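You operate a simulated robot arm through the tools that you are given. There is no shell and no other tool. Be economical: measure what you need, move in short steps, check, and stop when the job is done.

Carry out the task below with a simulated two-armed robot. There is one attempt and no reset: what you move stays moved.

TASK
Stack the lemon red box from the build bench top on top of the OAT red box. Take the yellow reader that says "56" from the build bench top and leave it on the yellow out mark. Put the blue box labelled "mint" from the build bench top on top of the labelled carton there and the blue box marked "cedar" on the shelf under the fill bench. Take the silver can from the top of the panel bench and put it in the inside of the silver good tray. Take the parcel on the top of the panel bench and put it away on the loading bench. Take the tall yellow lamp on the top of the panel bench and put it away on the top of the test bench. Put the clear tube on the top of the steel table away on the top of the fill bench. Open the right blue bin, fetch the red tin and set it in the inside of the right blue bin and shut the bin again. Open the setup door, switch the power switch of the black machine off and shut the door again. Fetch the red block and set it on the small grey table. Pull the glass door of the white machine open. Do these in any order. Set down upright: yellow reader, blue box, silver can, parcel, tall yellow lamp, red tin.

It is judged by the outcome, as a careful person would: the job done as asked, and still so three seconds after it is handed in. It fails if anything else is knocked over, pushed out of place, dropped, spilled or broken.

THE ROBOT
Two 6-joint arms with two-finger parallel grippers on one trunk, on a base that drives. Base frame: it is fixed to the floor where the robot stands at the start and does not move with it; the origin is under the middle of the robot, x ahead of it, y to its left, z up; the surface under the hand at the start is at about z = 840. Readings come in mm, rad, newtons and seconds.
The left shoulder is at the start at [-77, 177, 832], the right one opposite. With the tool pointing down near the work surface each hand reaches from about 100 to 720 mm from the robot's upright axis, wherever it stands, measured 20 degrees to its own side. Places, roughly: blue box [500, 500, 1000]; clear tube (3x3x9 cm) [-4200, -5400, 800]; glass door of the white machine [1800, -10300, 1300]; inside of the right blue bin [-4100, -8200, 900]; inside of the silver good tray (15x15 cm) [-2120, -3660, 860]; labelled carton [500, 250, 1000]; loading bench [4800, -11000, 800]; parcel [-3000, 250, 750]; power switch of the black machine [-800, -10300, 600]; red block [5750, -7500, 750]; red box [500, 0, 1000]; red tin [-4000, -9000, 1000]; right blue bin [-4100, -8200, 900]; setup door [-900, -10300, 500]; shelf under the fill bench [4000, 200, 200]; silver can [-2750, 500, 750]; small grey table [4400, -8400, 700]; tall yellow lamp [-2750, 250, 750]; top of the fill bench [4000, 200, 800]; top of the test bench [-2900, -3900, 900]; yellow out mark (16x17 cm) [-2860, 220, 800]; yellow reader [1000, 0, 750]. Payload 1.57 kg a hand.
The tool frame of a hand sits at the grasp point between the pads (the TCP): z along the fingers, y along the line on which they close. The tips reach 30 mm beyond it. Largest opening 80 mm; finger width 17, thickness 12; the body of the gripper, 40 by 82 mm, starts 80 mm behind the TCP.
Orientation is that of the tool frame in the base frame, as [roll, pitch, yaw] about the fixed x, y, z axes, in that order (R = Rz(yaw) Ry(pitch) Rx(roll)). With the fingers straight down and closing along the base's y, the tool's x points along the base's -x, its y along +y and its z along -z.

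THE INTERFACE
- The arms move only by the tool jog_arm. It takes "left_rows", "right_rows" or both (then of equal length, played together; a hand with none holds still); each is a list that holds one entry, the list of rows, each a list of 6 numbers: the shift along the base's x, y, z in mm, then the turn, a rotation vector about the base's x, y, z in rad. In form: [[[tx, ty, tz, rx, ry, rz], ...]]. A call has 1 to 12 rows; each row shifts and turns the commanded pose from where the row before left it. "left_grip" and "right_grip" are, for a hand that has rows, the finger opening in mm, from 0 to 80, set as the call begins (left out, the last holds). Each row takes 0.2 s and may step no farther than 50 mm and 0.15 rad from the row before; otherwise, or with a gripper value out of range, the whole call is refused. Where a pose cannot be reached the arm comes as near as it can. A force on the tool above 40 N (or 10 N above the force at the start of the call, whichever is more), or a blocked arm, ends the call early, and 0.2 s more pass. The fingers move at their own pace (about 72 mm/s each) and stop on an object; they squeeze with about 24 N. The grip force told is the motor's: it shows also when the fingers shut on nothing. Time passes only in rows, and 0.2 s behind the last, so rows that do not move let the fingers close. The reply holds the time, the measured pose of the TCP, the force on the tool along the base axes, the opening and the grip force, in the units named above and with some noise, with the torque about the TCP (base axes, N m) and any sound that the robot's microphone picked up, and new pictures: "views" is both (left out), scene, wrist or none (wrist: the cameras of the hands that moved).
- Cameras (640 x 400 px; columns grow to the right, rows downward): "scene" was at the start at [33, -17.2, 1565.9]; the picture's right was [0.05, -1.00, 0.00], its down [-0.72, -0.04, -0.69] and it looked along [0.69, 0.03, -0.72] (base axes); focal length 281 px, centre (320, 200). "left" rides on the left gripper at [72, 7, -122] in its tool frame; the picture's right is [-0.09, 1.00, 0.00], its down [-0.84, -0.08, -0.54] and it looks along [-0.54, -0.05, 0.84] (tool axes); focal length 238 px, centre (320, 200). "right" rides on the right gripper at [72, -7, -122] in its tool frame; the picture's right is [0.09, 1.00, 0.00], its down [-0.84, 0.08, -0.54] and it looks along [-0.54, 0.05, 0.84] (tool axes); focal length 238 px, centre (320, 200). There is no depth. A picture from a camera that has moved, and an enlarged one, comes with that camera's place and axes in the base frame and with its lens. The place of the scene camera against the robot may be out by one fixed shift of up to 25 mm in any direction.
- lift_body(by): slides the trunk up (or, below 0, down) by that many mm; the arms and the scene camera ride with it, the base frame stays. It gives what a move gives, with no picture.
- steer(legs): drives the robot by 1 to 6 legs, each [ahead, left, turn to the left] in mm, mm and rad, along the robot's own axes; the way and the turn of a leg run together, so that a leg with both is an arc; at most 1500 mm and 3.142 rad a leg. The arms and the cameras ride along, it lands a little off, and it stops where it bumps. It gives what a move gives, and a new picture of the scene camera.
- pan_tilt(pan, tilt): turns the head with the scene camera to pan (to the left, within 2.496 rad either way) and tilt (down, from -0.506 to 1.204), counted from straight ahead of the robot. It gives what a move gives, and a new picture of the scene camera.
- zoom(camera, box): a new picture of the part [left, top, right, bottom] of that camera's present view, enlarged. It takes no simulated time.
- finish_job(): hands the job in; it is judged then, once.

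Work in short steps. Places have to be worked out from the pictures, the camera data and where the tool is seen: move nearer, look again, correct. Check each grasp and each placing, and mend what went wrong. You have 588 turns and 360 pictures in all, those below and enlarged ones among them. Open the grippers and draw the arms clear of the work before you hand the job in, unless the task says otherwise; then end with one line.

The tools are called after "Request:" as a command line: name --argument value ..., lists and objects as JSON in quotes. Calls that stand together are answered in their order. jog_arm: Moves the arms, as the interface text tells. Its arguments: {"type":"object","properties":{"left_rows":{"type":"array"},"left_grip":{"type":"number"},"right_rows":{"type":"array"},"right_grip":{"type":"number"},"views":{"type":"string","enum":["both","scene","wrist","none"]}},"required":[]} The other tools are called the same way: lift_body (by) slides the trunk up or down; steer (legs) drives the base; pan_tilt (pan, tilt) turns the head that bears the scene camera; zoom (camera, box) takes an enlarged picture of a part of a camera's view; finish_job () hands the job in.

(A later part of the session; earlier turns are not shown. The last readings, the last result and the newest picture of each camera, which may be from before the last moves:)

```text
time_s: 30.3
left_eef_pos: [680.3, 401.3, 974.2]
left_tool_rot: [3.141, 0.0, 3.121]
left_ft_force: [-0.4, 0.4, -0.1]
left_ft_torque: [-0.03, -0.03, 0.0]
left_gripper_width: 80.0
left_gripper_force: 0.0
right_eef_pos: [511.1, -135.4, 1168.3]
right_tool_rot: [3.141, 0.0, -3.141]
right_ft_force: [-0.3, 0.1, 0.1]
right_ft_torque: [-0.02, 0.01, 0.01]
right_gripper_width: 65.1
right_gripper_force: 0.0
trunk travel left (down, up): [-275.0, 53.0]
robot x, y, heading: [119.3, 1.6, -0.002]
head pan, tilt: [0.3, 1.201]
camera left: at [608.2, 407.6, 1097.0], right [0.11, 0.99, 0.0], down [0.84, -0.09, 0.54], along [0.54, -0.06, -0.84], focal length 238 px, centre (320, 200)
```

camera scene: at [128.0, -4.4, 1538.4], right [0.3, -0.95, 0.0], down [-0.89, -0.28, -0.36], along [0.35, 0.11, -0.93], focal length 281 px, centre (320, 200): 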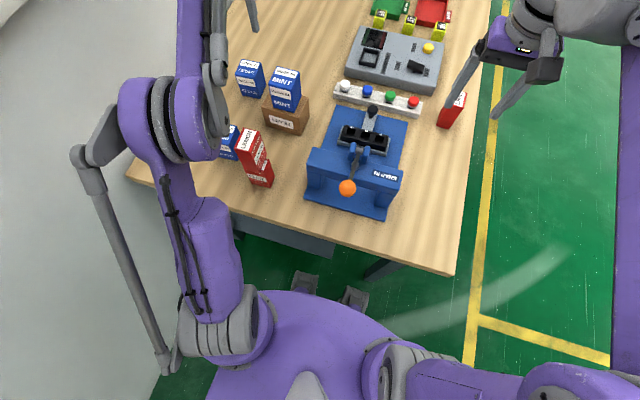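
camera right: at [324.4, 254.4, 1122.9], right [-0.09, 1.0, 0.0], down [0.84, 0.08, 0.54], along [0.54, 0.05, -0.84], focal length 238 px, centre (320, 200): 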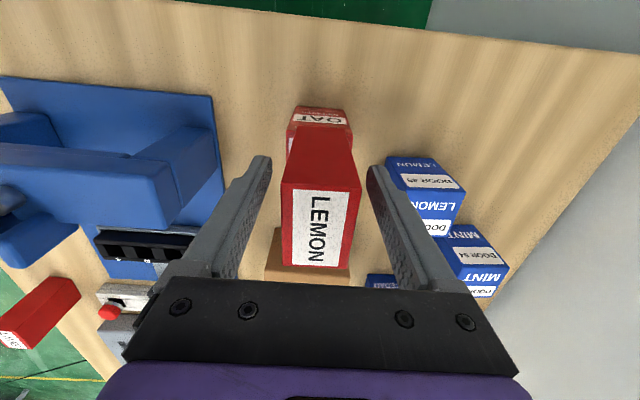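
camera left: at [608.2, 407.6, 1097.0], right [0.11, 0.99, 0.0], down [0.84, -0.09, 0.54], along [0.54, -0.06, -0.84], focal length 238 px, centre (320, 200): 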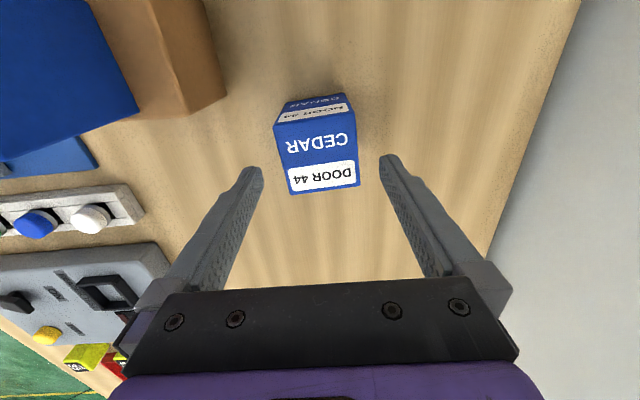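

Centred. Descend and grip cedar.

Request:
jog_arm --left_rows '[[[0, -2, -40, 0, 0, 0.04], [0, 0, -38, 0, 0, 0], [0, 0, 0, 0, 0, 0]]]' --views "none"

Request:
jog_arm --left_rows '[[[0, 0, 0, 0, 0, 0], [0, 0, 0, 0, 0, 0], [0, 0, 0, 0, 0, 0]]]' --left_grip 0 --views "none"

Request:
jog_arm --left_rows '[[[0, 0, 45, 0, 0, 0], [0, 0, 45, 0, 0, 0], [0, 0, 45, 0, 0, 0], [0, 0, 45, 0, 0, 0], [0, 0, 20, 0, 0, 0], [0, 0, 0, 0, 0, 0]]]' --views "wrist"

```text
time_s: 31.1
left_eef_pos: [679.1, 398.6, 895.1]
left_tool_rot: [-3.14, -0.001, -3.119]
left_ft_force: [0.2, 0.1, -0.7]
left_ft_torque: [-0.03, -0.01, 0.02]
left_gripper_width: 79.8
left_gripper_force: 0.1
right_eef_pos: [510.9, -133.7, 1167.4]
right_tool_rot: [3.14, -0.001, -3.141]
right_ft_force: [0.1, 0.1, 0.4]
right_ft_torque: [0.03, 0.04, 0.0]
right_gripper_width: 65.0
right_gripper_force: 0.1
trunk travel left (down, up): [-275.0, 53.0]
robot x, y, heading: [124.0, 1.7, 0.002]
head pan, tilt: [0.3, 1.201]
```

```text
time_s: 31.9
left_eef_pos: [677.4, 399.3, 895.7]
left_tool_rot: [3.142, 0.0, -3.119]
left_ft_force: [0.0, 0.9, 0.1]
left_ft_torque: [-0.01, 0.0, 0.02]
left_gripper_width: 59.8
left_gripper_force: 23.9
right_eef_pos: [511.3, -133.6, 1167.8]
right_tool_rot: [3.141, -0.001, -3.14]
right_ft_force: [-0.2, 0.1, -0.9]
right_ft_torque: [0.03, 0.02, 0.0]
right_gripper_width: 65.0
right_gripper_force: 0.1
trunk travel left (down, up): [-275.0, 53.0]
robot x, y, heading: [120.2, -0.7, -0.001]
head pan, tilt: [0.3, 1.201]
```

```text
time_s: 33.3
left_eef_pos: [679.3, 398.6, 1091.7]
left_tool_rot: [3.14, 0.0, -3.12]
left_ft_force: [0.3, -0.1, -0.2]
left_ft_torque: [0.0, 0.01, 0.03]
left_gripper_width: 59.8
left_gripper_force: 23.7
right_eef_pos: [510.8, -136.1, 1167.3]
right_tool_rot: [-3.141, -0.001, -3.14]
right_ft_force: [0.2, -0.6, 0.4]
right_ft_torque: [-0.01, -0.02, 0.02]
right_gripper_width: 65.0
right_gripper_force: 0.1
trunk travel left (down, up): [-275.0, 53.0]
robot x, y, heading: [123.7, 0.0, -0.0]
head pan, tilt: [0.3, 1.201]
camera left: at [606.7, 402.3, 1214.6], right [0.07, 1.0, 0.0], down [0.84, -0.06, 0.54], along [0.54, -0.04, -0.84], focal length 238 px, centre (320, 200)
```

left: 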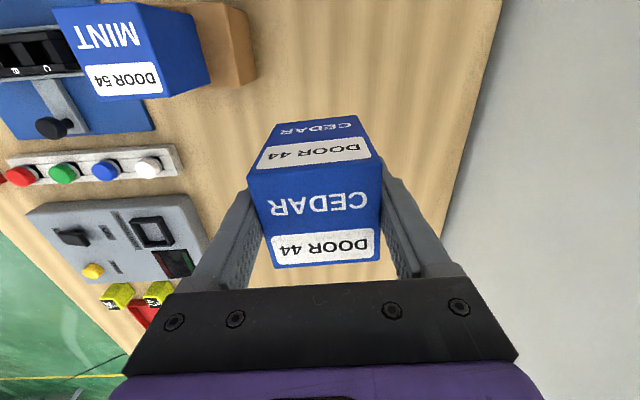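

Cedar is held. Next, back out and drive round to the right side of the bench to reach the yellow readers, carrying cedar along.

Request:
steer --legs '[[-500, 0, 0], [0, -950, 0], [1250, 0, 0]]'

Request:
steer --legs '[[100, 0, 1.571]]'

Request:
pan_tilt --pan 0.0 --tilt 0.75

```text
time_s: 50.6
left_eef_pos: [1412.5, -572.3, 1091.6]
left_tool_rot: [-3.14, 0.002, -3.122]
left_ft_force: [-1.0, -0.2, -1.1]
left_ft_torque: [0.04, -0.01, -0.01]
left_gripper_width: 59.6
left_gripper_force: 24.4
right_eef_pos: [1243.6, -1104.2, 1166.9]
right_tool_rot: [3.141, 0.0, 3.139]
right_ft_force: [0.2, 0.2, -0.2]
right_ft_torque: [-0.02, 0.0, -0.03]
right_gripper_width: 65.2
right_gripper_force: 0.0
trunk travel left (down, up): [-275.0, 53.0]
robot x, y, heading: [854.0, -969.4, -0.004]
head pan, tilt: [0.3, 1.201]
camera scene: at [860.5, -974.3, 1538.4], right [0.29, -0.96, 0.0], down [-0.89, -0.27, -0.36], along [0.35, 0.11, -0.93], focal length 281 px, centre (320, 200)
```

scene: 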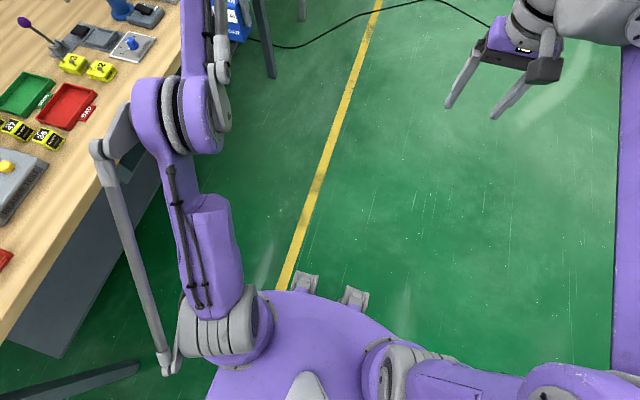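

```text
time_s: 54.8
left_eef_pos: [528.1, -343.0, 1090.7]
left_tool_rot: [-3.141, 0.0, -1.561]
left_ft_force: [0.2, -0.3, -1.2]
left_ft_torque: [0.0, -0.01, 0.01]
left_gripper_width: 59.6
left_gripper_force: 23.7
right_eef_pos: [1058.1, -518.0, 1167.0]
right_tool_rot: [3.14, -0.001, -1.584]
right_ft_force: [1.0, -0.8, -1.0]
right_ft_torque: [-0.03, -0.01, -0.01]
right_gripper_width: 65.2
right_gripper_force: 0.1
trunk travel left (down, up): [-275.0, 53.0]
robot x, y, heading: [916.2, -912.3, 1.557]
head pan, tilt: [0.3, 1.201]
camera scene: at [895.7, -915.2, 1538.4], right [0.96, 0.28, 0.0], down [0.26, -0.89, -0.36], along [-0.1, 0.35, -0.93], focal length 281 px, centre (320, 200)
```

scene: 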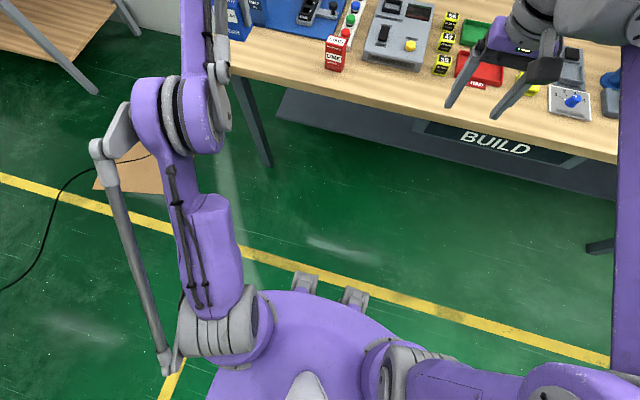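

```text
time_s: 55.7
left_eef_pos: [527.4, -344.3, 1090.2]
left_tool_rot: [-3.14, 0.0, -1.564]
left_ft_force: [0.3, -0.3, -1.1]
left_ft_torque: [0.03, -0.01, -0.01]
left_gripper_width: 59.9
left_gripper_force: 24.3
right_eef_pos: [1058.4, -518.2, 1167.2]
right_tool_rot: [-3.141, -0.001, -1.583]
right_ft_force: [-0.5, -0.4, 0.6]
right_ft_torque: [-0.01, -0.01, 0.0]
right_gripper_width: 65.0
right_gripper_force: 0.0
trunk travel left (down, up): [-275.0, 53.0]
robot x, y, heading: [922.4, -905.8, 1.56]
head pan, tilt: [0.0, 0.75]
camera scene: at [912.5, -886.0, 1570.1], right [1.0, -0.01, 0.0], down [-0.01, -0.68, -0.73], along [0.01, 0.73, -0.68], focal length 281 px, centre (320, 200)
```

scene: 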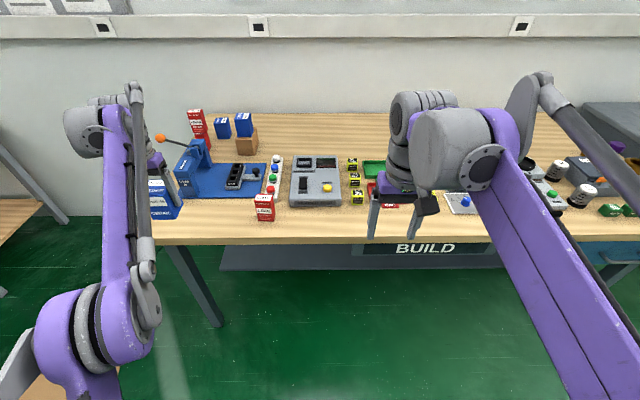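

Zooming in on the yellow readers to read the numbers.

Request:
zoom --camera "scene" --box '[280, 140, 480, 230]'

```text
3.20 times, centred on (380, 185) of scene
camera zoom: at [912.5, -886.0, 1570.1], right [1.0, -0.01, 0.0], down [-0.01, -0.68, -0.73], along [0.01, 0.73, -0.68], focal length 899 px, centre (128, 248)
```

zoom: 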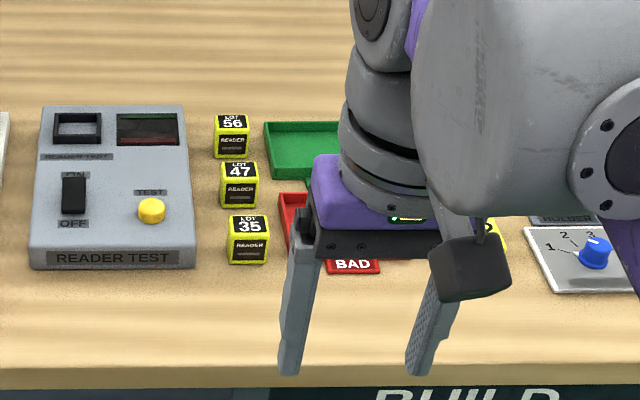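

The "56" reader is at ≈[1065,85]. I'll draw cedar back and up, then drive ahead.

Request:
jog_arm --left_rows '[[[0, -40, 20, 0, 0, 0], [0, -40, 20, 0, 0, 0], [0, -40, 20, 0, 0, 0], [0, -40, 20, 0, 0, 0]]]' --views "none"

Request:
steer --legs '[[420, 0, 0]]'

```text
time_s: 56.7
left_eef_pos: [528.4, -508.1, 1170.4]
left_tool_rot: [-3.141, 0.001, -1.562]
left_ft_force: [0.5, -0.4, -1.5]
left_ft_torque: [0.01, 0.01, 0.0]
left_gripper_width: 59.7
left_gripper_force: 23.9
right_eef_pos: [1057.7, -519.2, 1168.4]
right_tool_rot: [-3.141, 0.003, -1.584]
right_ft_force: [0.7, -0.2, -0.6]
right_ft_torque: [0.06, 0.01, 0.0]
right_gripper_width: 64.8
right_gripper_force: 0.1
trunk travel left (down, up): [-275.0, 53.0]
robot x, y, heading: [917.7, -908.8, 1.558]
head pan, tilt: [0.0, 0.75]
```

```text
time_s: 59.2
left_eef_pos: [523.9, -109.1, 1170.2]
left_tool_rot: [-3.141, -0.001, -1.548]
left_ft_force: [0.8, 0.4, -1.6]
left_ft_torque: [-0.01, -0.02, 0.0]
left_gripper_width: 59.7
left_gripper_force: 24.2
right_eef_pos: [1053.2, -114.2, 1167.3]
right_tool_rot: [-3.14, -0.002, -1.567]
right_ft_force: [0.1, -0.3, -0.1]
right_ft_torque: [-0.06, -0.02, 0.0]
right_gripper_width: 65.0
right_gripper_force: 0.1
trunk travel left (down, up): [-275.0, 53.0]
robot x, y, heading: [919.6, -504.6, 1.574]
head pan, tilt: [0.0, 0.75]
camera scene: at [913.8, -482.7, 1570.1], right [1.0, 0.0, 0.0], down [0.0, -0.68, -0.73], along [0.0, 0.73, -0.68], focal length 281 px, centre (320, 200)
```

scene: 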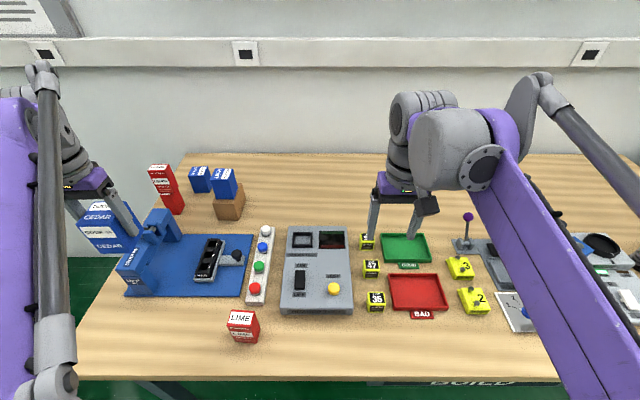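

Move the right hand over the readers.

Request:
jog_arm --right_rows '[[[2, 45, -10, 0, 0, 0], [2, 45, -10, 0, 0, 0], [2, 45, -20, 0, 0, 0], [2, 35, -30, 0, 0, 0], [0, 0, -45, 0, 0, 0]]]' --right_grip 80 --views "wrist"

```text
time_s: 60.4
left_eef_pos: [523.9, -109.8, 1169.9]
left_tool_rot: [-3.14, 0.0, -1.55]
left_ft_force: [0.8, 0.5, -0.7]
left_ft_torque: [0.01, 0.02, 0.03]
left_gripper_width: 59.6
left_gripper_force: 24.4
right_eef_pos: [1058.9, 56.2, 1052.0]
right_tool_rot: [3.14, 0.0, -1.566]
right_ft_force: [-0.5, -0.4, -0.2]
right_ft_torque: [0.01, 0.02, 0.0]
right_gripper_width: 80.2
right_gripper_force: 0.1
trunk travel left (down, up): [-275.0, 53.0]
robot x, y, heading: [921.2, -502.5, 1.574]
head pan, tilt: [0.0, 0.75]
camera right: at [1066.2, -15.7, 1172.5], right [-1.0, -0.1, 0.0], down [-0.08, 0.84, 0.54], along [-0.05, 0.54, -0.84], focal length 238 px, centre (320, 200)
```

right: 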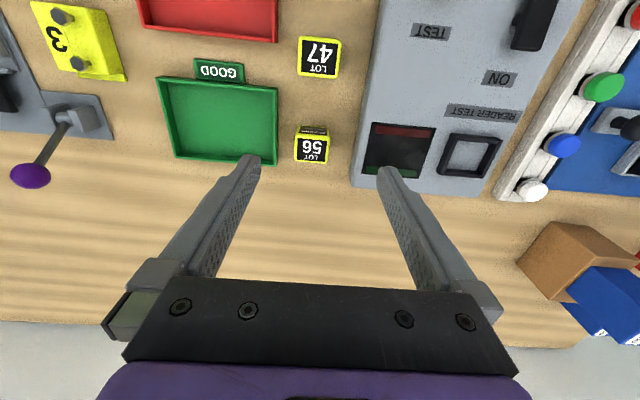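

Reader 56 centre ≈[1068,97], top z≈883, with the green tray ~25 mm to one side. I'll narrow the fingers to 60 and get closer.

Request:
jog_arm --right_rows '[[[8, 40, -30, 0, 0, 0], [0, 0, -45, 0, 0, 0], [0, 0, -30, 0, 0, 0], [0, 0, 0, 0, 0, 0]]]' --right_grip 62 --views "wrist"

```text
refused: row 1 steps farther than a row can; nothing moved
```

Splitting the first row.

Request:
jog_arm --right_rows '[[[8, 40, 0, 0, 0, 0], [0, 0, -40, 0, 0, 0], [0, 0, -40, 0, 0, 0], [0, 0, -25, 0, 0, 0], [0, 0, 0, 0, 0, 0]]]' --right_grip 62 --views "wrist"

```text
time_s: 61.6
left_eef_pos: [524.0, -108.4, 1170.1]
left_tool_rot: [-3.14, 0.0, -1.548]
left_ft_force: [0.4, -0.1, -1.5]
left_ft_torque: [0.02, 0.0, -0.02]
left_gripper_width: 59.7
left_gripper_force: 24.4
right_eef_pos: [1069.5, 96.3, 944.8]
right_tool_rot: [-3.141, 0.0, -1.568]
right_ft_force: [1.0, 0.2, 0.2]
right_ft_torque: [0.03, 0.02, 0.03]
right_gripper_width: 61.9
right_gripper_force: 0.0
trunk travel left (down, up): [-275.0, 53.0]
robot x, y, heading: [918.5, -506.6, 1.573]
head pan, tilt: [0.0, 0.75]
camera right: at [1076.6, 23.8, 1065.9], right [-1.0, -0.1, 0.0], down [-0.08, 0.84, 0.54], along [-0.05, 0.54, -0.84], focal length 238 px, centre (320, 200)
```

right: 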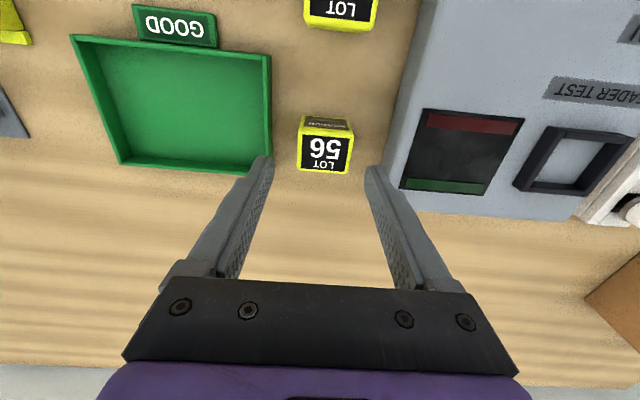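

Well aligned; descend and grip.

Request:
jog_arm --right_rows '[[[-3, 0, -30, 0, 0, 0], [0, 0, -29, 0, 0, 0], [0, 0, 0, 0, 0, 0]]]' --views "none"

Request:
jog_arm --right_rows '[[[0, 0, 0, 0, 0, 0], [0, 0, 0, 0, 0, 0], [0, 0, 0, 0, 0, 0]]]' --right_grip 0 --views "wrist"

```text
time_s: 62.4
left_eef_pos: [523.8, -108.8, 1169.6]
left_tool_rot: [-3.141, 0.001, -1.548]
left_ft_force: [-1.0, 1.0, -1.6]
left_ft_torque: [0.03, 0.01, 0.0]
left_gripper_width: 59.6
left_gripper_force: 23.8
right_eef_pos: [1064.4, 98.0, 887.1]
right_tool_rot: [3.141, 0.0, -1.568]
right_ft_force: [0.0, -0.1, -0.5]
right_ft_torque: [0.02, -0.01, 0.0]
right_gripper_width: 62.0
right_gripper_force: 0.0
trunk travel left (down, up): [-275.0, 53.0]
robot x, y, heading: [919.3, -500.5, 1.575]
head pan, tilt: [0.0, 0.75]
```

```text
time_s: 63.2
left_eef_pos: [523.7, -107.8, 1170.0]
left_tool_rot: [3.141, 0.0, -1.548]
left_ft_force: [-0.7, 0.0, -1.3]
left_ft_torque: [0.02, -0.02, -0.03]
left_gripper_width: 59.8
left_gripper_force: 24.4
right_eef_pos: [1066.4, 98.6, 886.7]
right_tool_rot: [-3.141, 0.0, -1.567]
right_ft_force: [0.2, -0.2, 0.5]
right_ft_torque: [-0.01, 0.0, 0.0]
right_gripper_width: 43.5
right_gripper_force: 23.7
trunk travel left (down, up): [-275.0, 53.0]
robot x, y, heading: [921.5, -500.0, 1.574]
head pan, tilt: [0.0, 0.75]
camera right: at [1073.2, 26.0, 1007.3], right [-1.0, -0.1, 0.0], down [-0.08, 0.84, 0.54], along [-0.05, 0.54, -0.84], focal length 238 px, centre (320, 200)
```

right: 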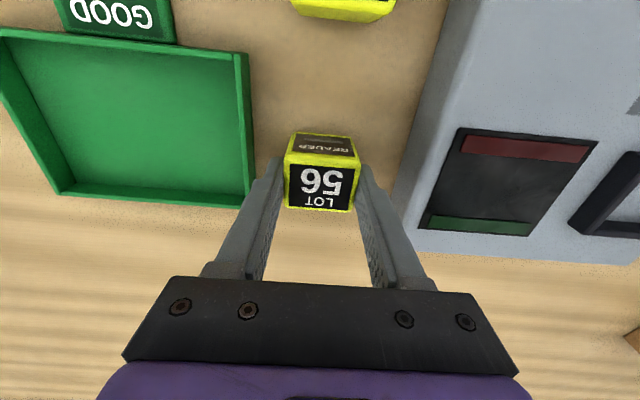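

Gripped (43.5 mm). Lift, retract and back the base away from the bench.

Request:
jog_arm --right_rows '[[[0, 0, 45, 0, 0, 0], [0, 0, 45, 0, 0, 0], [0, 0, 45, 0, 0, 0], [0, 0, 45, 0, 0, 0], [0, -20, 45, 0, 0, 0], [0, -40, 20, 0, 0, 0], [0, -45, 0, 0, 0, 0], [0, -45, 0, 0, 0, 0]]]' --views "none"

Request:
steer --legs '[[-500, 0, 0], [0, 0, -1.571], [1500, 0, 0], [500, 0, 0]]'

Request:
pan_tilt --pan 0.5 --tilt 0.4

```text
time_s: 65.0
left_eef_pos: [523.5, -109.6, 1170.2]
left_tool_rot: [3.141, 0.001, -1.547]
left_ft_force: [-0.4, -0.1, -1.8]
left_ft_torque: [0.0, 0.02, -0.01]
left_gripper_width: 59.7
left_gripper_force: 23.4
right_eef_pos: [1069.5, -58.0, 1133.0]
right_tool_rot: [3.14, 0.002, -1.567]
right_ft_force: [-0.9, -0.2, -1.2]
right_ft_torque: [0.01, 0.0, 0.01]
right_gripper_width: 43.3
right_gripper_force: 24.4
trunk travel left (down, up): [-275.0, 53.0]
robot x, y, heading: [920.9, -507.5, 1.572]
head pan, tilt: [0.0, 0.75]
```

```text
time_s: 81.4
left_eef_pos: [3318.0, -576.0, 1169.4]
left_tool_rot: [-3.14, 0.0, -3.115]
left_ft_force: [0.2, 0.3, -1.9]
left_ft_torque: [-0.02, 0.04, -0.01]
left_gripper_width: 59.7
left_gripper_force: 24.4
right_eef_pos: [3370.9, -1122.2, 1132.7]
right_tool_rot: [3.141, -0.001, -3.136]
right_ft_force: [0.4, -0.5, -2.2]
right_ft_torque: [-0.03, 0.01, 0.03]
right_gripper_width: 43.2
right_gripper_force: 24.0
trunk travel left (down, up): [-275.0, 53.0]
robot x, y, heading: [2925.5, -973.5, 0.01]
head pan, tilt: [0.0, 0.75]
camera scene: at [2959.9, -995.6, 1570.1], right [0.01, -1.0, 0.0], down [-0.68, 0.0, -0.73], along [0.73, 0.0, -0.68], focal length 281 px, centre (320, 200)
```

scene: 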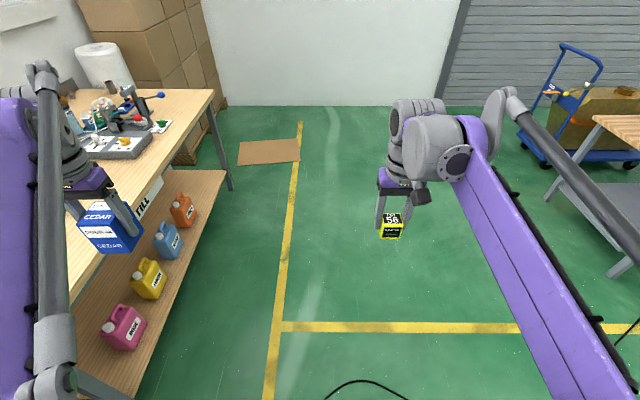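

```text
time_s: 82.3
left_eef_pos: [3318.9, -575.7, 1170.2]
left_tool_rot: [3.141, 0.002, -3.116]
left_ft_force: [-0.4, -0.7, -1.7]
left_ft_torque: [-0.01, -0.02, -0.02]
left_gripper_width: 59.7
left_gripper_force: 24.3
right_eef_pos: [3371.6, -1122.4, 1132.8]
right_tool_rot: [-3.141, 0.0, -3.135]
right_ft_force: [0.8, -0.2, -1.6]
right_ft_torque: [-0.02, 0.0, 0.02]
right_gripper_width: 43.4
right_gripper_force: 24.3
trunk travel left (down, up): [-275.0, 53.0]
robot x, y, heading: [2924.9, -973.5, 0.003]
head pan, tilt: [0.499, 0.4]
camera scene: at [2958.0, -951.3, 1601.2], right [0.48, -0.88, 0.0], down [-0.34, -0.19, -0.92], along [0.81, 0.45, -0.39], focal length 281 px, centre (320, 200)
```

scene: 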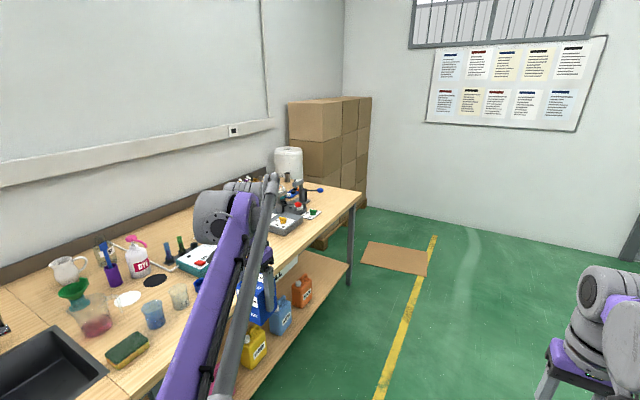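

The fill bench shelf holds bottles at x≈3400–4130; free space is further at x≈4250–4700. I'll drive there and face the bench.

Request:
steer --legs '[[1500, 0, 0], [60, 0, 0], [0, 0, 1.571]]'

Request:
pan_tilt --pan 0.0 --tilt 0.85

```text
time_s: 93.9
left_eef_pos: [4036.9, -565.2, 1170.5]
left_tool_rot: [3.141, 0.0, -1.546]
left_ft_force: [-0.2, -0.4, -1.4]
left_ft_torque: [-0.02, 0.03, -0.02]
left_gripper_width: 59.4
left_gripper_force: 23.4
right_eef_pos: [4582.3, -513.0, 1132.5]
right_tool_rot: [3.141, 0.0, -1.567]
right_ft_force: [-0.2, -0.2, -1.1]
right_ft_torque: [0.0, -0.01, -0.02]
right_gripper_width: 43.5
right_gripper_force: 24.4
trunk travel left (down, up): [-275.0, 53.0]
robot x, y, heading: [4439.2, -962.5, 1.576]
head pan, tilt: [0.499, 0.4]
camera scene: at [4383.1, -941.2, 1601.3], right [0.88, 0.48, 0.0], down [0.19, -0.34, -0.92], along [-0.44, 0.81, -0.39], focal length 281 px, centre (320, 200)
```

scene: 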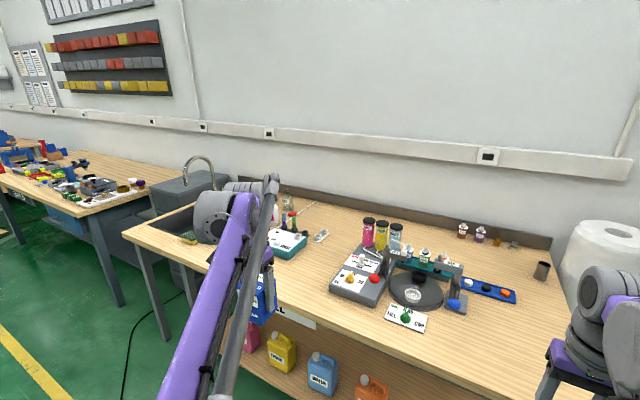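

```text
time_s: 94.8
left_eef_pos: [4037.3, -565.2, 1169.7]
left_tool_rot: [3.141, 0.001, -1.547]
left_ft_force: [0.3, -0.6, -1.4]
left_ft_torque: [0.01, 0.01, 0.02]
left_gripper_width: 59.9
left_gripper_force: 24.2
right_eef_pos: [4582.7, -512.9, 1131.4]
right_tool_rot: [3.141, 0.0, -1.568]
right_ft_force: [-0.5, -0.3, -0.4]
right_ft_torque: [0.0, 0.0, 0.03]
right_gripper_width: 43.1
right_gripper_force: 23.9
trunk travel left (down, up): [-275.0, 53.0]
robot x, y, heading: [4432.1, -956.1, 1.571]
head pan, tilt: [0.0, 0.85]
camera scene: at [4427.4, -944.2, 1562.2], right [1.0, 0.0, 0.0], down [0.0, -0.75, -0.66], along [0.0, 0.66, -0.75], focal length 281 px, centre (320, 200)
```

scene: 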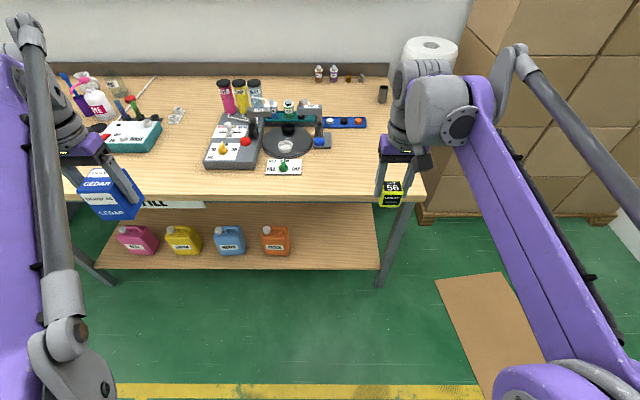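

Plan: retract hands, lower the trunk, move in, then slide cedar onto the free shelf spot near [4400,-170]. First retract both hands.

Request:
jog_arm --left_rows '[[[30, -25, 0, 0, 0, 0], [30, -25, 0, 0, 0, 0], [30, -25, 0, 0, 0, 0], [30, -25, 0, 0, 0, 0], [30, -25, 0, 0, 0, 0]]]' --right_rows '[[[0, -40, 0, 0, 0, 0], [0, -40, 0, 0, 0, 0], [0, -40, 0, 0, 0, 0], [0, -40, 0, 0, 0, 0], [0, -40, 0, 0, 0, 0]]]' --views "none"

Request:
lift_body --by -270

Request:
steer --legs '[[0, -150, 0], [200, 0, 0]]'

```text
time_s: 96.0
left_eef_pos: [4188.8, -692.9, 1171.7]
left_tool_rot: [3.14, 0.002, -1.546]
left_ft_force: [-0.3, -0.6, -2.0]
left_ft_torque: [0.09, 0.03, 0.03]
left_gripper_width: 59.6
left_gripper_force: 23.6
right_eef_pos: [4582.1, -714.6, 1131.8]
right_tool_rot: [3.142, 0.002, -1.568]
right_ft_force: [0.1, -0.7, -0.4]
right_ft_torque: [0.03, -0.02, -0.02]
right_gripper_width: 43.3
right_gripper_force: 23.5
trunk travel left (down, up): [-275.0, 53.0]
robot x, y, heading: [4436.3, -956.2, 1.574]
head pan, tilt: [0.0, 0.85]
```

```text
time_s: 98.8
left_eef_pos: [4185.2, -691.5, 900.0]
left_tool_rot: [3.141, 0.0, -1.547]
left_ft_force: [0.3, 0.0, -1.4]
left_ft_torque: [0.01, 0.03, 0.02]
left_gripper_width: 60.0
left_gripper_force: 24.1
right_eef_pos: [4582.5, -712.2, 863.3]
right_tool_rot: [-3.141, 0.0, -1.567]
right_ft_force: [-0.1, 0.5, -1.5]
right_ft_torque: [-0.01, -0.02, -0.03]
right_gripper_width: 43.2
right_gripper_force: 23.8
trunk travel left (down, up): [-5.0, 323.0]
robot x, y, heading: [4432.5, -957.6, 1.581]
head pan, tilt: [0.0, 0.85]
```

```text
time_s: 101.9
left_eef_pos: [4336.7, -488.8, 899.5]
left_tool_rot: [-3.142, 0.0, -1.551]
left_ft_force: [0.2, -0.3, -1.8]
left_ft_torque: [-0.01, 0.0, -0.03]
left_gripper_width: 59.6
left_gripper_force: 23.6
right_eef_pos: [4734.3, -512.6, 862.2]
right_tool_rot: [3.141, -0.001, -1.573]
right_ft_force: [-0.6, -0.5, -0.7]
right_ft_torque: [-0.01, -0.02, 0.0]
right_gripper_width: 43.2
right_gripper_force: 24.1
trunk travel left (down, up): [-5.0, 323.0]
robot x, y, heading: [4583.9, -760.9, 1.576]
head pan, tilt: [0.0, 0.85]
camera scene: at [4577.2, -693.3, 1287.4], right [1.0, 0.0, 0.0], down [0.0, -0.75, -0.66], along [0.0, 0.66, -0.75], focal length 281 px, centre (320, 200)
```

scene: 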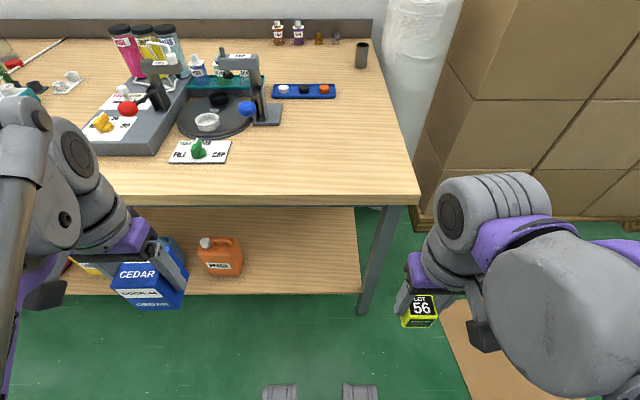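

Now lower the left hand in front of the shelf (y≈-480), shifting to x≈4400.

Request:
jog_arm --left_rows '[[[8, 0, -48, 0, 0, 0], [8, 0, -48, 0, 0, 0], [8, 0, -48, 0, 0, 0], [8, 0, -48, 0, 0, 0], [8, 0, -48, 0, 0, 0], [8, 0, -48, 0, 0, 0], [8, 0, -48, 0, 0, 0], [8, 0, -48, 0, 0, 0], [0, 0, -48, 0, 0, 0], [0, 0, -48, 0, 0, 0], [0, 0, -48, 0, 0, 0]]]'

```text
time_s: 104.3
left_eef_pos: [4402.5, -466.3, 386.6]
left_tool_rot: [-3.142, -0.002, -1.551]
left_ft_force: [0.8, -0.2, -0.6]
left_ft_torque: [-0.03, 0.01, -0.01]
left_gripper_width: 59.7
left_gripper_force: 24.3
left hand out of reach, approached as far as the arm can: row 11
right_eef_pos: [4732.9, -513.4, 861.7]
right_tool_rot: [-3.141, 0.0, -1.573]
right_ft_force: [-0.2, -0.1, -0.9]
right_ft_torque: [-0.02, -0.01, -0.02]
right_gripper_width: 43.4
right_gripper_force: 23.7
trunk travel left (down, up): [-5.0, 323.0]
robot x, y, heading: [4582.1, -757.0, 1.57]
head pan, tilt: [0.0, 0.85]
camera scene: at [4577.2, -693.6, 1287.4], right [1.0, 0.0, 0.0], down [0.0, -0.75, -0.66], along [0.0, 0.66, -0.75], focal length 281 px, centre (320, 200)
camera left: at [4396.0, -539.6, 510.3], right [-1.0, 0.07, 0.0], down [0.06, 0.84, 0.54], along [0.04, 0.54, -0.84], focal length 238 px, centre (320, 200)
```

scene: 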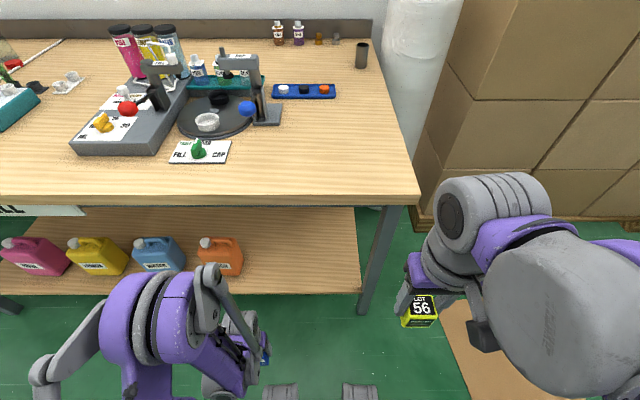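
left: 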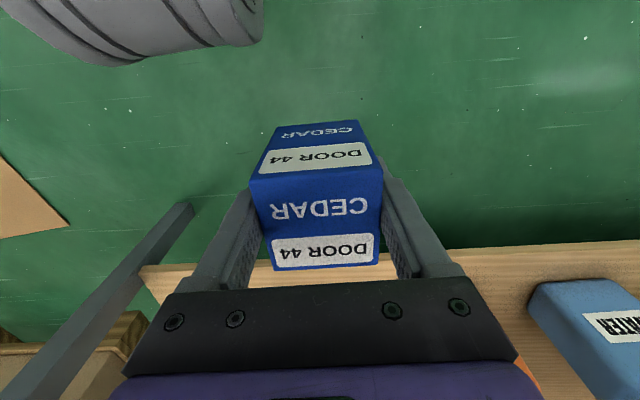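

At z=387 and clear of the shelf (≈z 240). Move forward under the bench.

Request:
jog_arm --left_rows '[[[0, 45, 0, 0, 0, 0], [0, 45, 0, 0, 0, 0], [0, 45, 0, 0, 0, 0], [0, 45, 0, 0, 0, 0], [0, 45, 0, 0, 0, 0], [0, 45, 0, 0, 0, 0], [0, 20, 0, 0, 0, 0]]]'

```text
time_s: 105.9
left_eef_pos: [4403.5, -177.3, 387.2]
left_tool_rot: [3.14, 0.001, -1.551]
left_ft_force: [-0.6, 0.4, -1.2]
left_ft_torque: [-0.04, -0.01, 0.03]
left_gripper_width: 59.7
left_gripper_force: 23.8
right_eef_pos: [4734.1, -513.4, 862.9]
right_tool_rot: [3.141, 0.0, -1.571]
right_ft_force: [0.0, 0.0, -1.3]
right_ft_torque: [0.02, 0.03, -0.02]
right_gripper_width: 43.0
right_gripper_force: 23.9
trunk travel left (down, up): [-5.0, 323.0]
robot x, y, heading: [4581.8, -758.9, 1.57]
head pan, tilt: [0.0, 0.85]
camera scene: at [4577.2, -693.7, 1287.4], right [1.0, 0.0, 0.0], down [0.0, -0.75, -0.66], along [0.0, 0.66, -0.75], focal length 281 px, centre (320, 200)
camera left: at [4397.4, -250.9, 510.7], right [-1.0, 0.07, 0.0], down [0.06, 0.84, 0.54], along [0.04, 0.54, -0.84], focal length 238 px, centre (320, 200)
```

scene: 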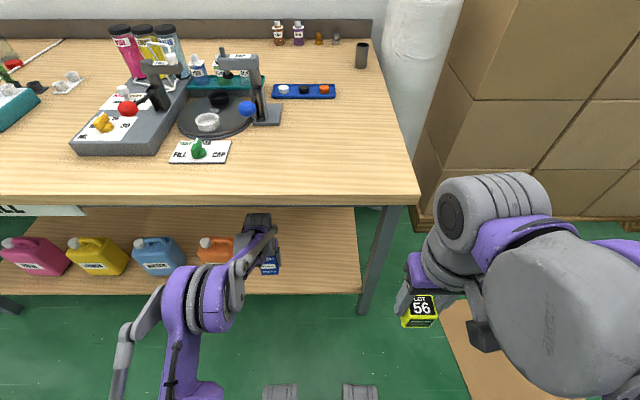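
left: 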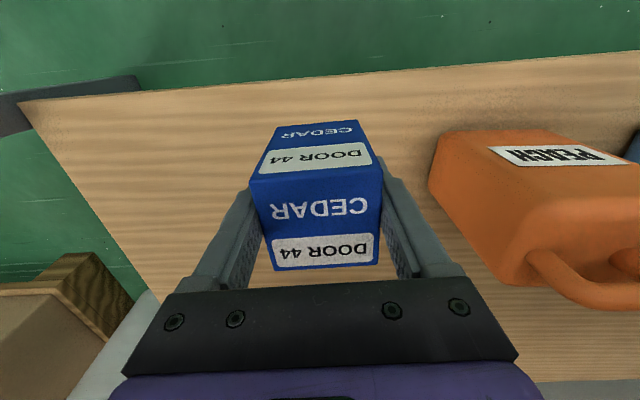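

Shelf seems at z≈207 with its edge at y≈-222. Move 50 mm further in and go down.

Request:
jog_arm --left_rows '[[[0, 45, 0, 0, 0, 0], [0, 10, -30, 0, 0, 0], [0, 0, -35, 0, 0, 0], [0, 0, -15, 0, 0, 0], [0, 0, 0, 0, 0, 0]]]' --views "wrist"

```text
time_s: 107.1
left_eef_pos: [4401.4, -123.3, 307.6]
left_tool_rot: [-3.141, 0.001, -1.551]
left_ft_force: [0.4, 0.3, -1.4]
left_ft_torque: [0.03, 0.01, -0.03]
left_gripper_width: 59.6
left_gripper_force: 24.0
right_eef_pos: [4733.4, -514.0, 862.0]
right_tool_rot: [3.141, 0.0, -1.574]
right_ft_force: [0.3, 0.5, -0.8]
right_ft_torque: [-0.04, 0.02, 0.01]
right_gripper_width: 43.3
right_gripper_force: 23.9
trunk travel left (down, up): [-5.0, 323.0]
robot x, y, heading: [4584.6, -758.8, 1.569]
head pan, tilt: [0.0, 0.85]
camera left: at [4396.6, -196.3, 430.6], right [-1.0, 0.07, 0.0], down [0.06, 0.84, 0.54], along [0.04, 0.54, -0.84], focal length 238 px, centre (320, 200)
```

left: 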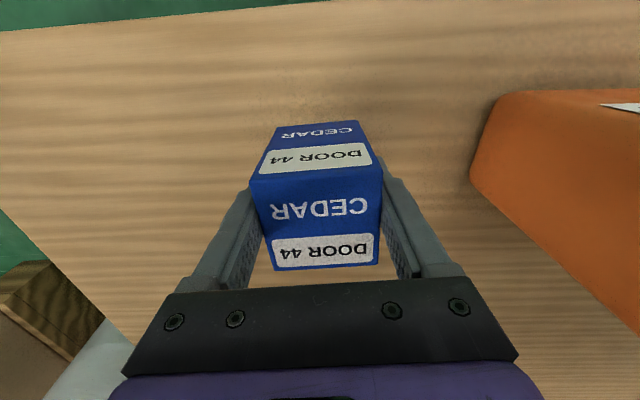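

Lower further, gently at the end.

Request:
jog_arm --left_rows '[[[0, 0, -25, 0, 0, 0], [0, 0, -10, 0, 0, 0], [0, 0, -4, 0, 0, 0], [0, 0, -3, 0, 0, 0], [0, 0, -3, 0, 0, 0], [0, 0, -3, 0, 0, 0], [0, 0, -3, 0, 0, 0]]]' --views "none"

```text
time_s: 108.2
left_eef_pos: [4402.0, -124.5, 268.4]
left_tool_rot: [-3.141, -0.001, -1.552]
left_ft_force: [1.0, -7.4, 22.4]
left_ft_torque: [0.4, 0.01, -0.02]
left_gripper_width: 59.7
left_gripper_force: 24.1
right_eef_pos: [4734.1, -515.7, 862.6]
right_tool_rot: [3.141, 0.002, -1.572]
right_ft_force: [-0.6, -0.5, -1.1]
right_ft_torque: [0.01, -0.01, 0.01]
right_gripper_width: 43.4
right_gripper_force: 23.7
trunk travel left (down, up): [-5.0, 323.0]
robot x, y, heading: [4582.5, -756.6, 1.567]
head pan, tilt: [0.0, 0.85]
stopped in row 5 (left hand): the force on the tool passed its limit at 43 N (the readings are from after the stop); the commanded pose is now the measured one
```

Contact with shelf at TCP z≈268. Ease up, release, check.

Request:
jog_arm --left_rows '[[[0, 0, 1, 0, 0, 0], [0, 0, 0, 0, 0, 0]]]' --views "none"

Request:
jog_arm --left_rows '[[[0, 0, 0, 0, 0, 0], [0, 0, 0, 0, 0, 0], [0, 0, 35, 0, 0, 0], [0, 0, 45, 0, 0, 0], [0, 0, 45, 0, 0, 0], [0, -40, 0, 0, 0, 0], [0, 0, 0, 0, 0, 0]]]' --left_grip 80 --views "wrist"

```text
time_s: 108.8
left_eef_pos: [4401.4, -124.7, 268.8]
left_tool_rot: [3.139, 0.002, -1.552]
left_ft_force: [0.5, -2.5, 17.1]
left_ft_torque: [0.12, -0.03, -0.02]
left_gripper_width: 59.8
left_gripper_force: 23.9
right_eef_pos: [4733.4, -515.7, 862.9]
right_tool_rot: [3.141, 0.003, -1.573]
right_ft_force: [-0.1, -0.6, -0.3]
right_ft_torque: [0.03, -0.02, -0.01]
right_gripper_width: 43.6
right_gripper_force: 24.4
trunk travel left (down, up): [-5.0, 323.0]
robot x, y, heading: [4581.9, -757.8, 1.567]
head pan, tilt: [0.0, 0.85]
```

```text
time_s: 110.4
left_eef_pos: [4399.8, -167.1, 392.2]
left_tool_rot: [3.14, 0.0, -1.552]
left_ft_force: [-0.4, -0.4, 1.2]
left_ft_torque: [0.0, 0.03, 0.01]
left_gripper_width: 79.8
left_gripper_force: 0.0
right_eef_pos: [4733.4, -514.3, 862.1]
right_tool_rot: [-3.141, -0.001, -1.572]
right_ft_force: [-1.0, -0.1, -1.2]
right_ft_torque: [-0.01, 0.02, 0.0]
right_gripper_width: 43.3
right_gripper_force: 23.9
trunk travel left (down, up): [-5.0, 323.0]
robot x, y, heading: [4581.9, -757.1, 1.569]
head pan, tilt: [0.0, 0.85]
camera left: at [4393.5, -240.4, 514.8], right [-1.0, 0.07, 0.0], down [0.06, 0.84, 0.54], along [0.04, 0.54, -0.84], focal length 238 px, centre (320, 200)
```

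left: 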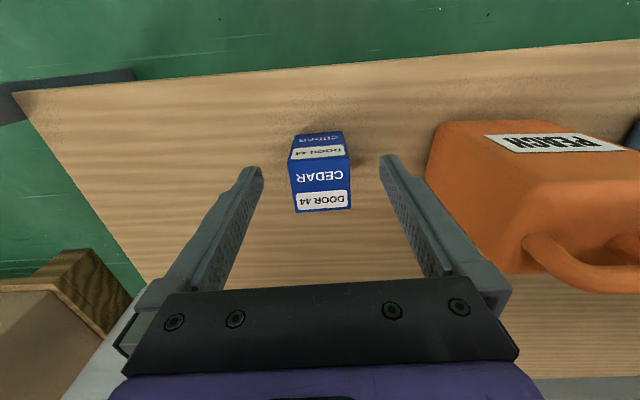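

Cedar is standing on the shelf. Withdraw straight back, then up.

Request:
jog_arm --left_rows '[[[0, -48, 0, 0, 0, 0], [0, -48, 0, 0, 0, 0], [0, -48, 0, 0, 0, 0], [0, -48, 0, 0, 0, 0], [0, -48, 0, 0, 0, 0], [0, -48, 0, 0, 0, 0], [0, 0, 48, 0, 0, 0], [0, 0, 48, 0, 0, 0], [0, 0, 48, 0, 0, 0], [0, 0, 48, 0, 0, 0], [0, 0, 48, 0, 0, 0], [0, 0, 48, 0, 0, 0]]]' --views "none"

Request:
jog_arm --left_rows '[[[-20, 0, 45, 0, 0, 0], [-20, 0, 45, 0, 0, 0], [-20, 0, 45, 0, 0, 0], [-20, 0, 45, 0, 0, 0], [-20, 0, 45, 0, 0, 0]]]' --views "none"

Request:
steer --legs '[[-250, 0, 0]]'

Request:
lift_body --by 270

```text
time_s: 113.0
left_eef_pos: [4401.6, -453.7, 684.9]
left_tool_rot: [-3.141, 0.0, -1.553]
left_ft_force: [-0.3, 0.2, 0.6]
left_ft_torque: [0.0, 0.02, 0.02]
left_gripper_width: 80.0
left_gripper_force: 0.1
right_eef_pos: [4733.6, -513.9, 863.8]
right_tool_rot: [-3.141, 0.001, -1.572]
right_ft_force: [0.5, 1.3, -0.7]
right_ft_torque: [0.03, -0.02, 0.0]
right_gripper_width: 43.1
right_gripper_force: 23.7
trunk travel left (down, up): [-5.0, 323.0]
robot x, y, heading: [4581.2, -762.3, 1.571]
head pan, tilt: [0.0, 0.85]
```

```text
time_s: 114.2
left_eef_pos: [4301.1, -451.7, 906.1]
left_tool_rot: [-3.141, -0.001, -1.553]
left_ft_force: [-0.6, -0.4, 1.1]
left_ft_torque: [0.0, -0.02, -0.03]
left_gripper_width: 79.9
left_gripper_force: 0.0
right_eef_pos: [4733.6, -515.1, 861.5]
right_tool_rot: [-3.142, 0.001, -1.572]
right_ft_force: [0.0, -0.2, -0.6]
right_ft_torque: [0.02, 0.03, 0.03]
right_gripper_width: 43.5
right_gripper_force: 23.7
trunk travel left (down, up): [-5.0, 323.0]
robot x, y, heading: [4583.0, -760.2, 1.567]
head pan, tilt: [0.0, 0.85]
```

```text
time_s: 116.0
left_eef_pos: [4301.7, -702.9, 905.6]
left_tool_rot: [-3.14, 0.001, -1.554]
left_ft_force: [0.5, -0.9, -0.6]
left_ft_torque: [-0.01, -0.01, 0.03]
left_gripper_width: 80.0
left_gripper_force: 0.1
right_eef_pos: [4733.6, -767.1, 862.6]
right_tool_rot: [-3.141, 0.0, -1.577]
right_ft_force: [0.0, -0.6, -1.4]
right_ft_torque: [-0.02, 0.03, 0.0]
right_gripper_width: 43.3
right_gripper_force: 24.0
trunk travel left (down, up): [-5.0, 323.0]
robot x, y, heading: [4584.2, -1011.5, 1.566]
head pan, tilt: [0.0, 0.85]
camera scene: at [4576.7, -946.1, 1287.5], right [1.0, -0.01, 0.0], down [0.0, -0.75, -0.66], along [0.0, 0.66, -0.75], focal length 281 px, centre (320, 200)
```

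scene: 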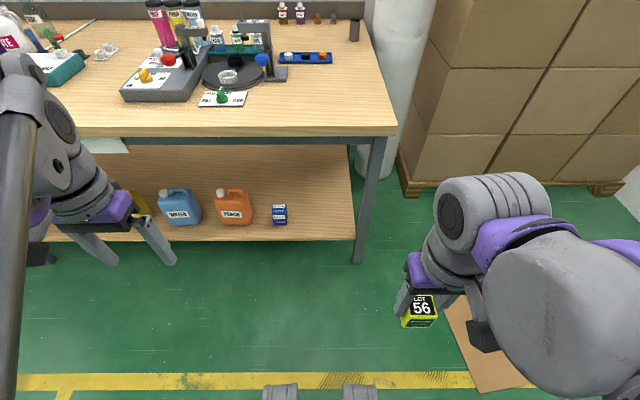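

```text
time_s: 118.8
left_eef_pos: [4302.2, -702.1, 1175.7]
left_tool_rot: [3.141, 0.0, -1.555]
left_ft_force: [-0.6, 0.1, 0.2]
left_ft_torque: [-0.02, 0.0, -0.02]
left_gripper_width: 80.0
left_gripper_force: 0.0
right_eef_pos: [4733.7, -766.5, 1132.0]
right_tool_rot: [-3.141, 0.0, -1.576]
right_ft_force: [0.4, -0.5, -1.4]
right_ft_torque: [0.01, -0.01, 0.02]
right_gripper_width: 43.2
right_gripper_force: 23.6
trunk travel left (down, up): [-275.0, 53.0]
robot x, y, heading: [4581.5, -1013.2, 1.565]
head pan, tilt: [0.0, 0.85]
```

Cedar stands on the shelf beside the orange bottle. Now turn to face −x and drive back along the corridor toward the panel bench with the reader.

Request:
steer --legs '[[0, 0, 1.576], [1500, 0, 0], [1500, 0, 0], [1500, 0, 0]]'

Request:
pan_tilt --pan -0.1 --tilt 0.25

```text
time_s: 144.4
left_eef_pos: [-290.8, -1197.3, 1176.6]
left_tool_rot: [3.141, 0.0, -0.011]
left_ft_force: [0.0, -0.5, 0.0]
left_ft_torque: [0.0, -0.01, 0.0]
left_gripper_width: 80.2
left_gripper_force: 0.0
right_eef_pos: [-216.4, -769.2, 1131.7]
right_tool_rot: [-3.141, 0.0, -0.032]
right_ft_force: [-0.4, -0.1, -0.9]
right_ft_torque: [0.04, -0.02, 0.03]
right_gripper_width: 43.1
right_gripper_force: 24.0
trunk travel left (down, up): [-275.0, 53.0]
robot x, y, heading: [26.2, -927.8, 3.112]
head pan, tilt: [0.0, 0.85]
camera scene: at [-16.9, -946.3, 1562.1], right [0.03, 1.0, 0.0], down [0.75, -0.02, -0.66], along [-0.66, 0.02, -0.75], focal length 281 px, centre (320, 200)
```

scene: 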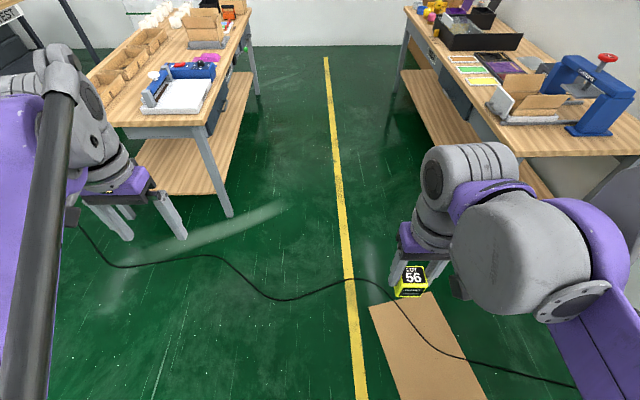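

```text
time_s: 145.4
left_eef_pos: [-290.8, -1198.2, 1175.7]
left_tool_rot: [3.141, -0.001, -0.012]
left_ft_force: [0.1, 0.3, -0.1]
left_ft_torque: [0.01, 0.02, 0.05]
left_gripper_width: 80.2
left_gripper_force: 0.0
right_eef_pos: [-214.9, -768.7, 1131.9]
right_tool_rot: [3.141, 0.0, -0.032]
right_ft_force: [-0.6, 0.0, -0.5]
right_ft_torque: [0.0, -0.01, -0.03]
right_gripper_width: 43.5
right_gripper_force: 24.1
trunk travel left (down, up): [-275.0, 53.0]
robot x, y, heading: [28.4, -930.1, 3.107]
head pan, tilt: [-0.099, 0.25]
camera scene: at [-31.3, -936.6, 1615.2], right [0.13, 0.99, 0.0], down [0.25, -0.03, -0.97], along [-0.96, 0.13, -0.25], focal length 281 px, centre (320, 200)
```

scene: 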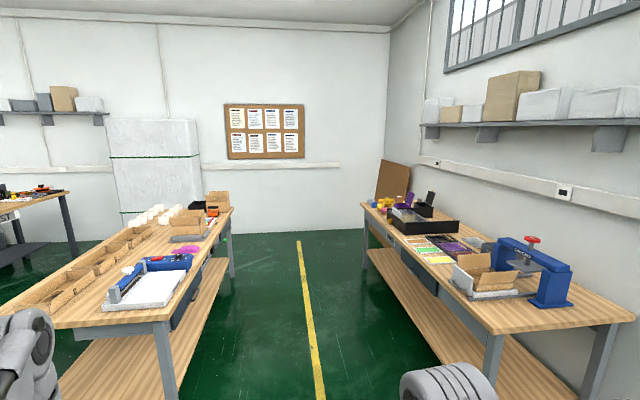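

Drive on along the aisle (clear of the cardboard sheet) and look at the panel bench.

Request:
steer --legs '[[1500, 0, 0], [500, 0, 0]]'

Request:
pan_tilt --pan -0.9 --tilt 0.5

```text
time_s: 155.6
left_eef_pos: [-2341.6, -1156.5, 1175.2]
left_tool_rot: [3.141, 0.001, 0.002]
left_ft_force: [0.2, -0.4, 1.0]
left_ft_torque: [0.02, 0.01, -0.01]
left_gripper_width: 80.1
left_gripper_force: 0.1
right_eef_pos: [-2271.2, -727.0, 1133.1]
right_tool_rot: [3.14, 0.002, -0.018]
right_ft_force: [-0.1, 0.0, -1.8]
right_ft_torque: [0.06, 0.01, 0.02]
right_gripper_width: 43.3
right_gripper_force: 23.9
trunk travel left (down, up): [-275.0, 53.0]
robot x, y, heading: [-2027.5, -881.7, 3.124]
head pan, tilt: [-0.099, 0.25]
camera scene: at [-2085.0, -892.4, 1615.2], right [0.12, 0.99, 0.0], down [0.25, -0.03, -0.97], along [-0.96, 0.11, -0.25], focal length 281 px, centre (320, 200)
```

scene: 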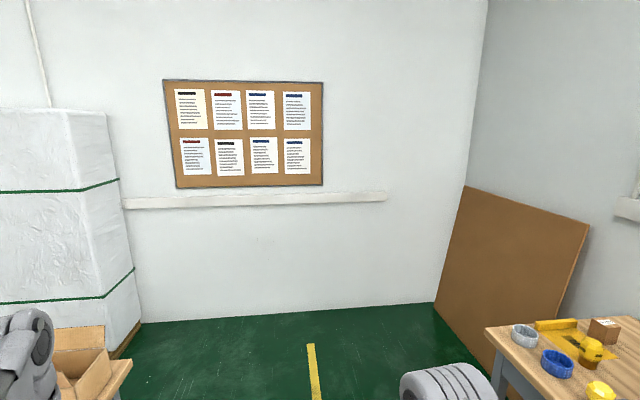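

```text
time_s: 156.8
left_eef_pos: [-2341.1, -1156.6, 1176.3]
left_tool_rot: [-3.141, -0.001, 0.002]
left_ft_force: [-0.3, 0.6, 0.2]
left_ft_torque: [0.0, -0.02, 0.03]
left_gripper_width: 79.9
left_gripper_force: 0.1
right_eef_pos: [-2271.3, -728.2, 1132.6]
right_tool_rot: [-3.141, -0.001, -0.019]
right_ft_force: [0.6, -0.4, -1.2]
right_ft_torque: [0.01, 0.01, -0.01]
right_gripper_width: 43.2
right_gripper_force: 23.9
trunk travel left (down, up): [-275.0, 53.0]
robot x, y, heading: [-2027.4, -883.6, 3.121]
head pan, tilt: [-0.901, 0.499]
camera scene: at [-2047.6, -831.1, 1592.1], right [0.79, 0.61, 0.0], down [0.29, -0.38, -0.88], along [-0.53, 0.7, -0.48], focal length 281 px, centre (320, 200)
```

scene: 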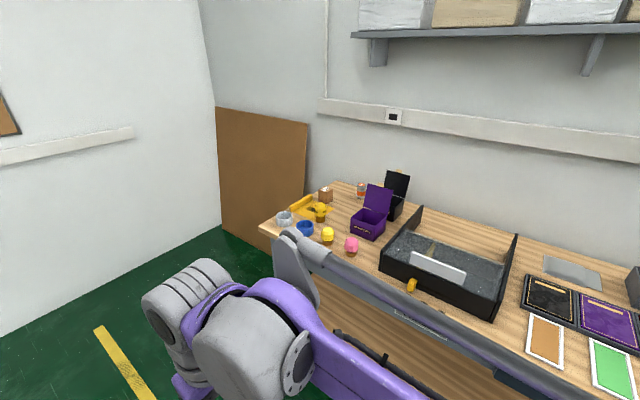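

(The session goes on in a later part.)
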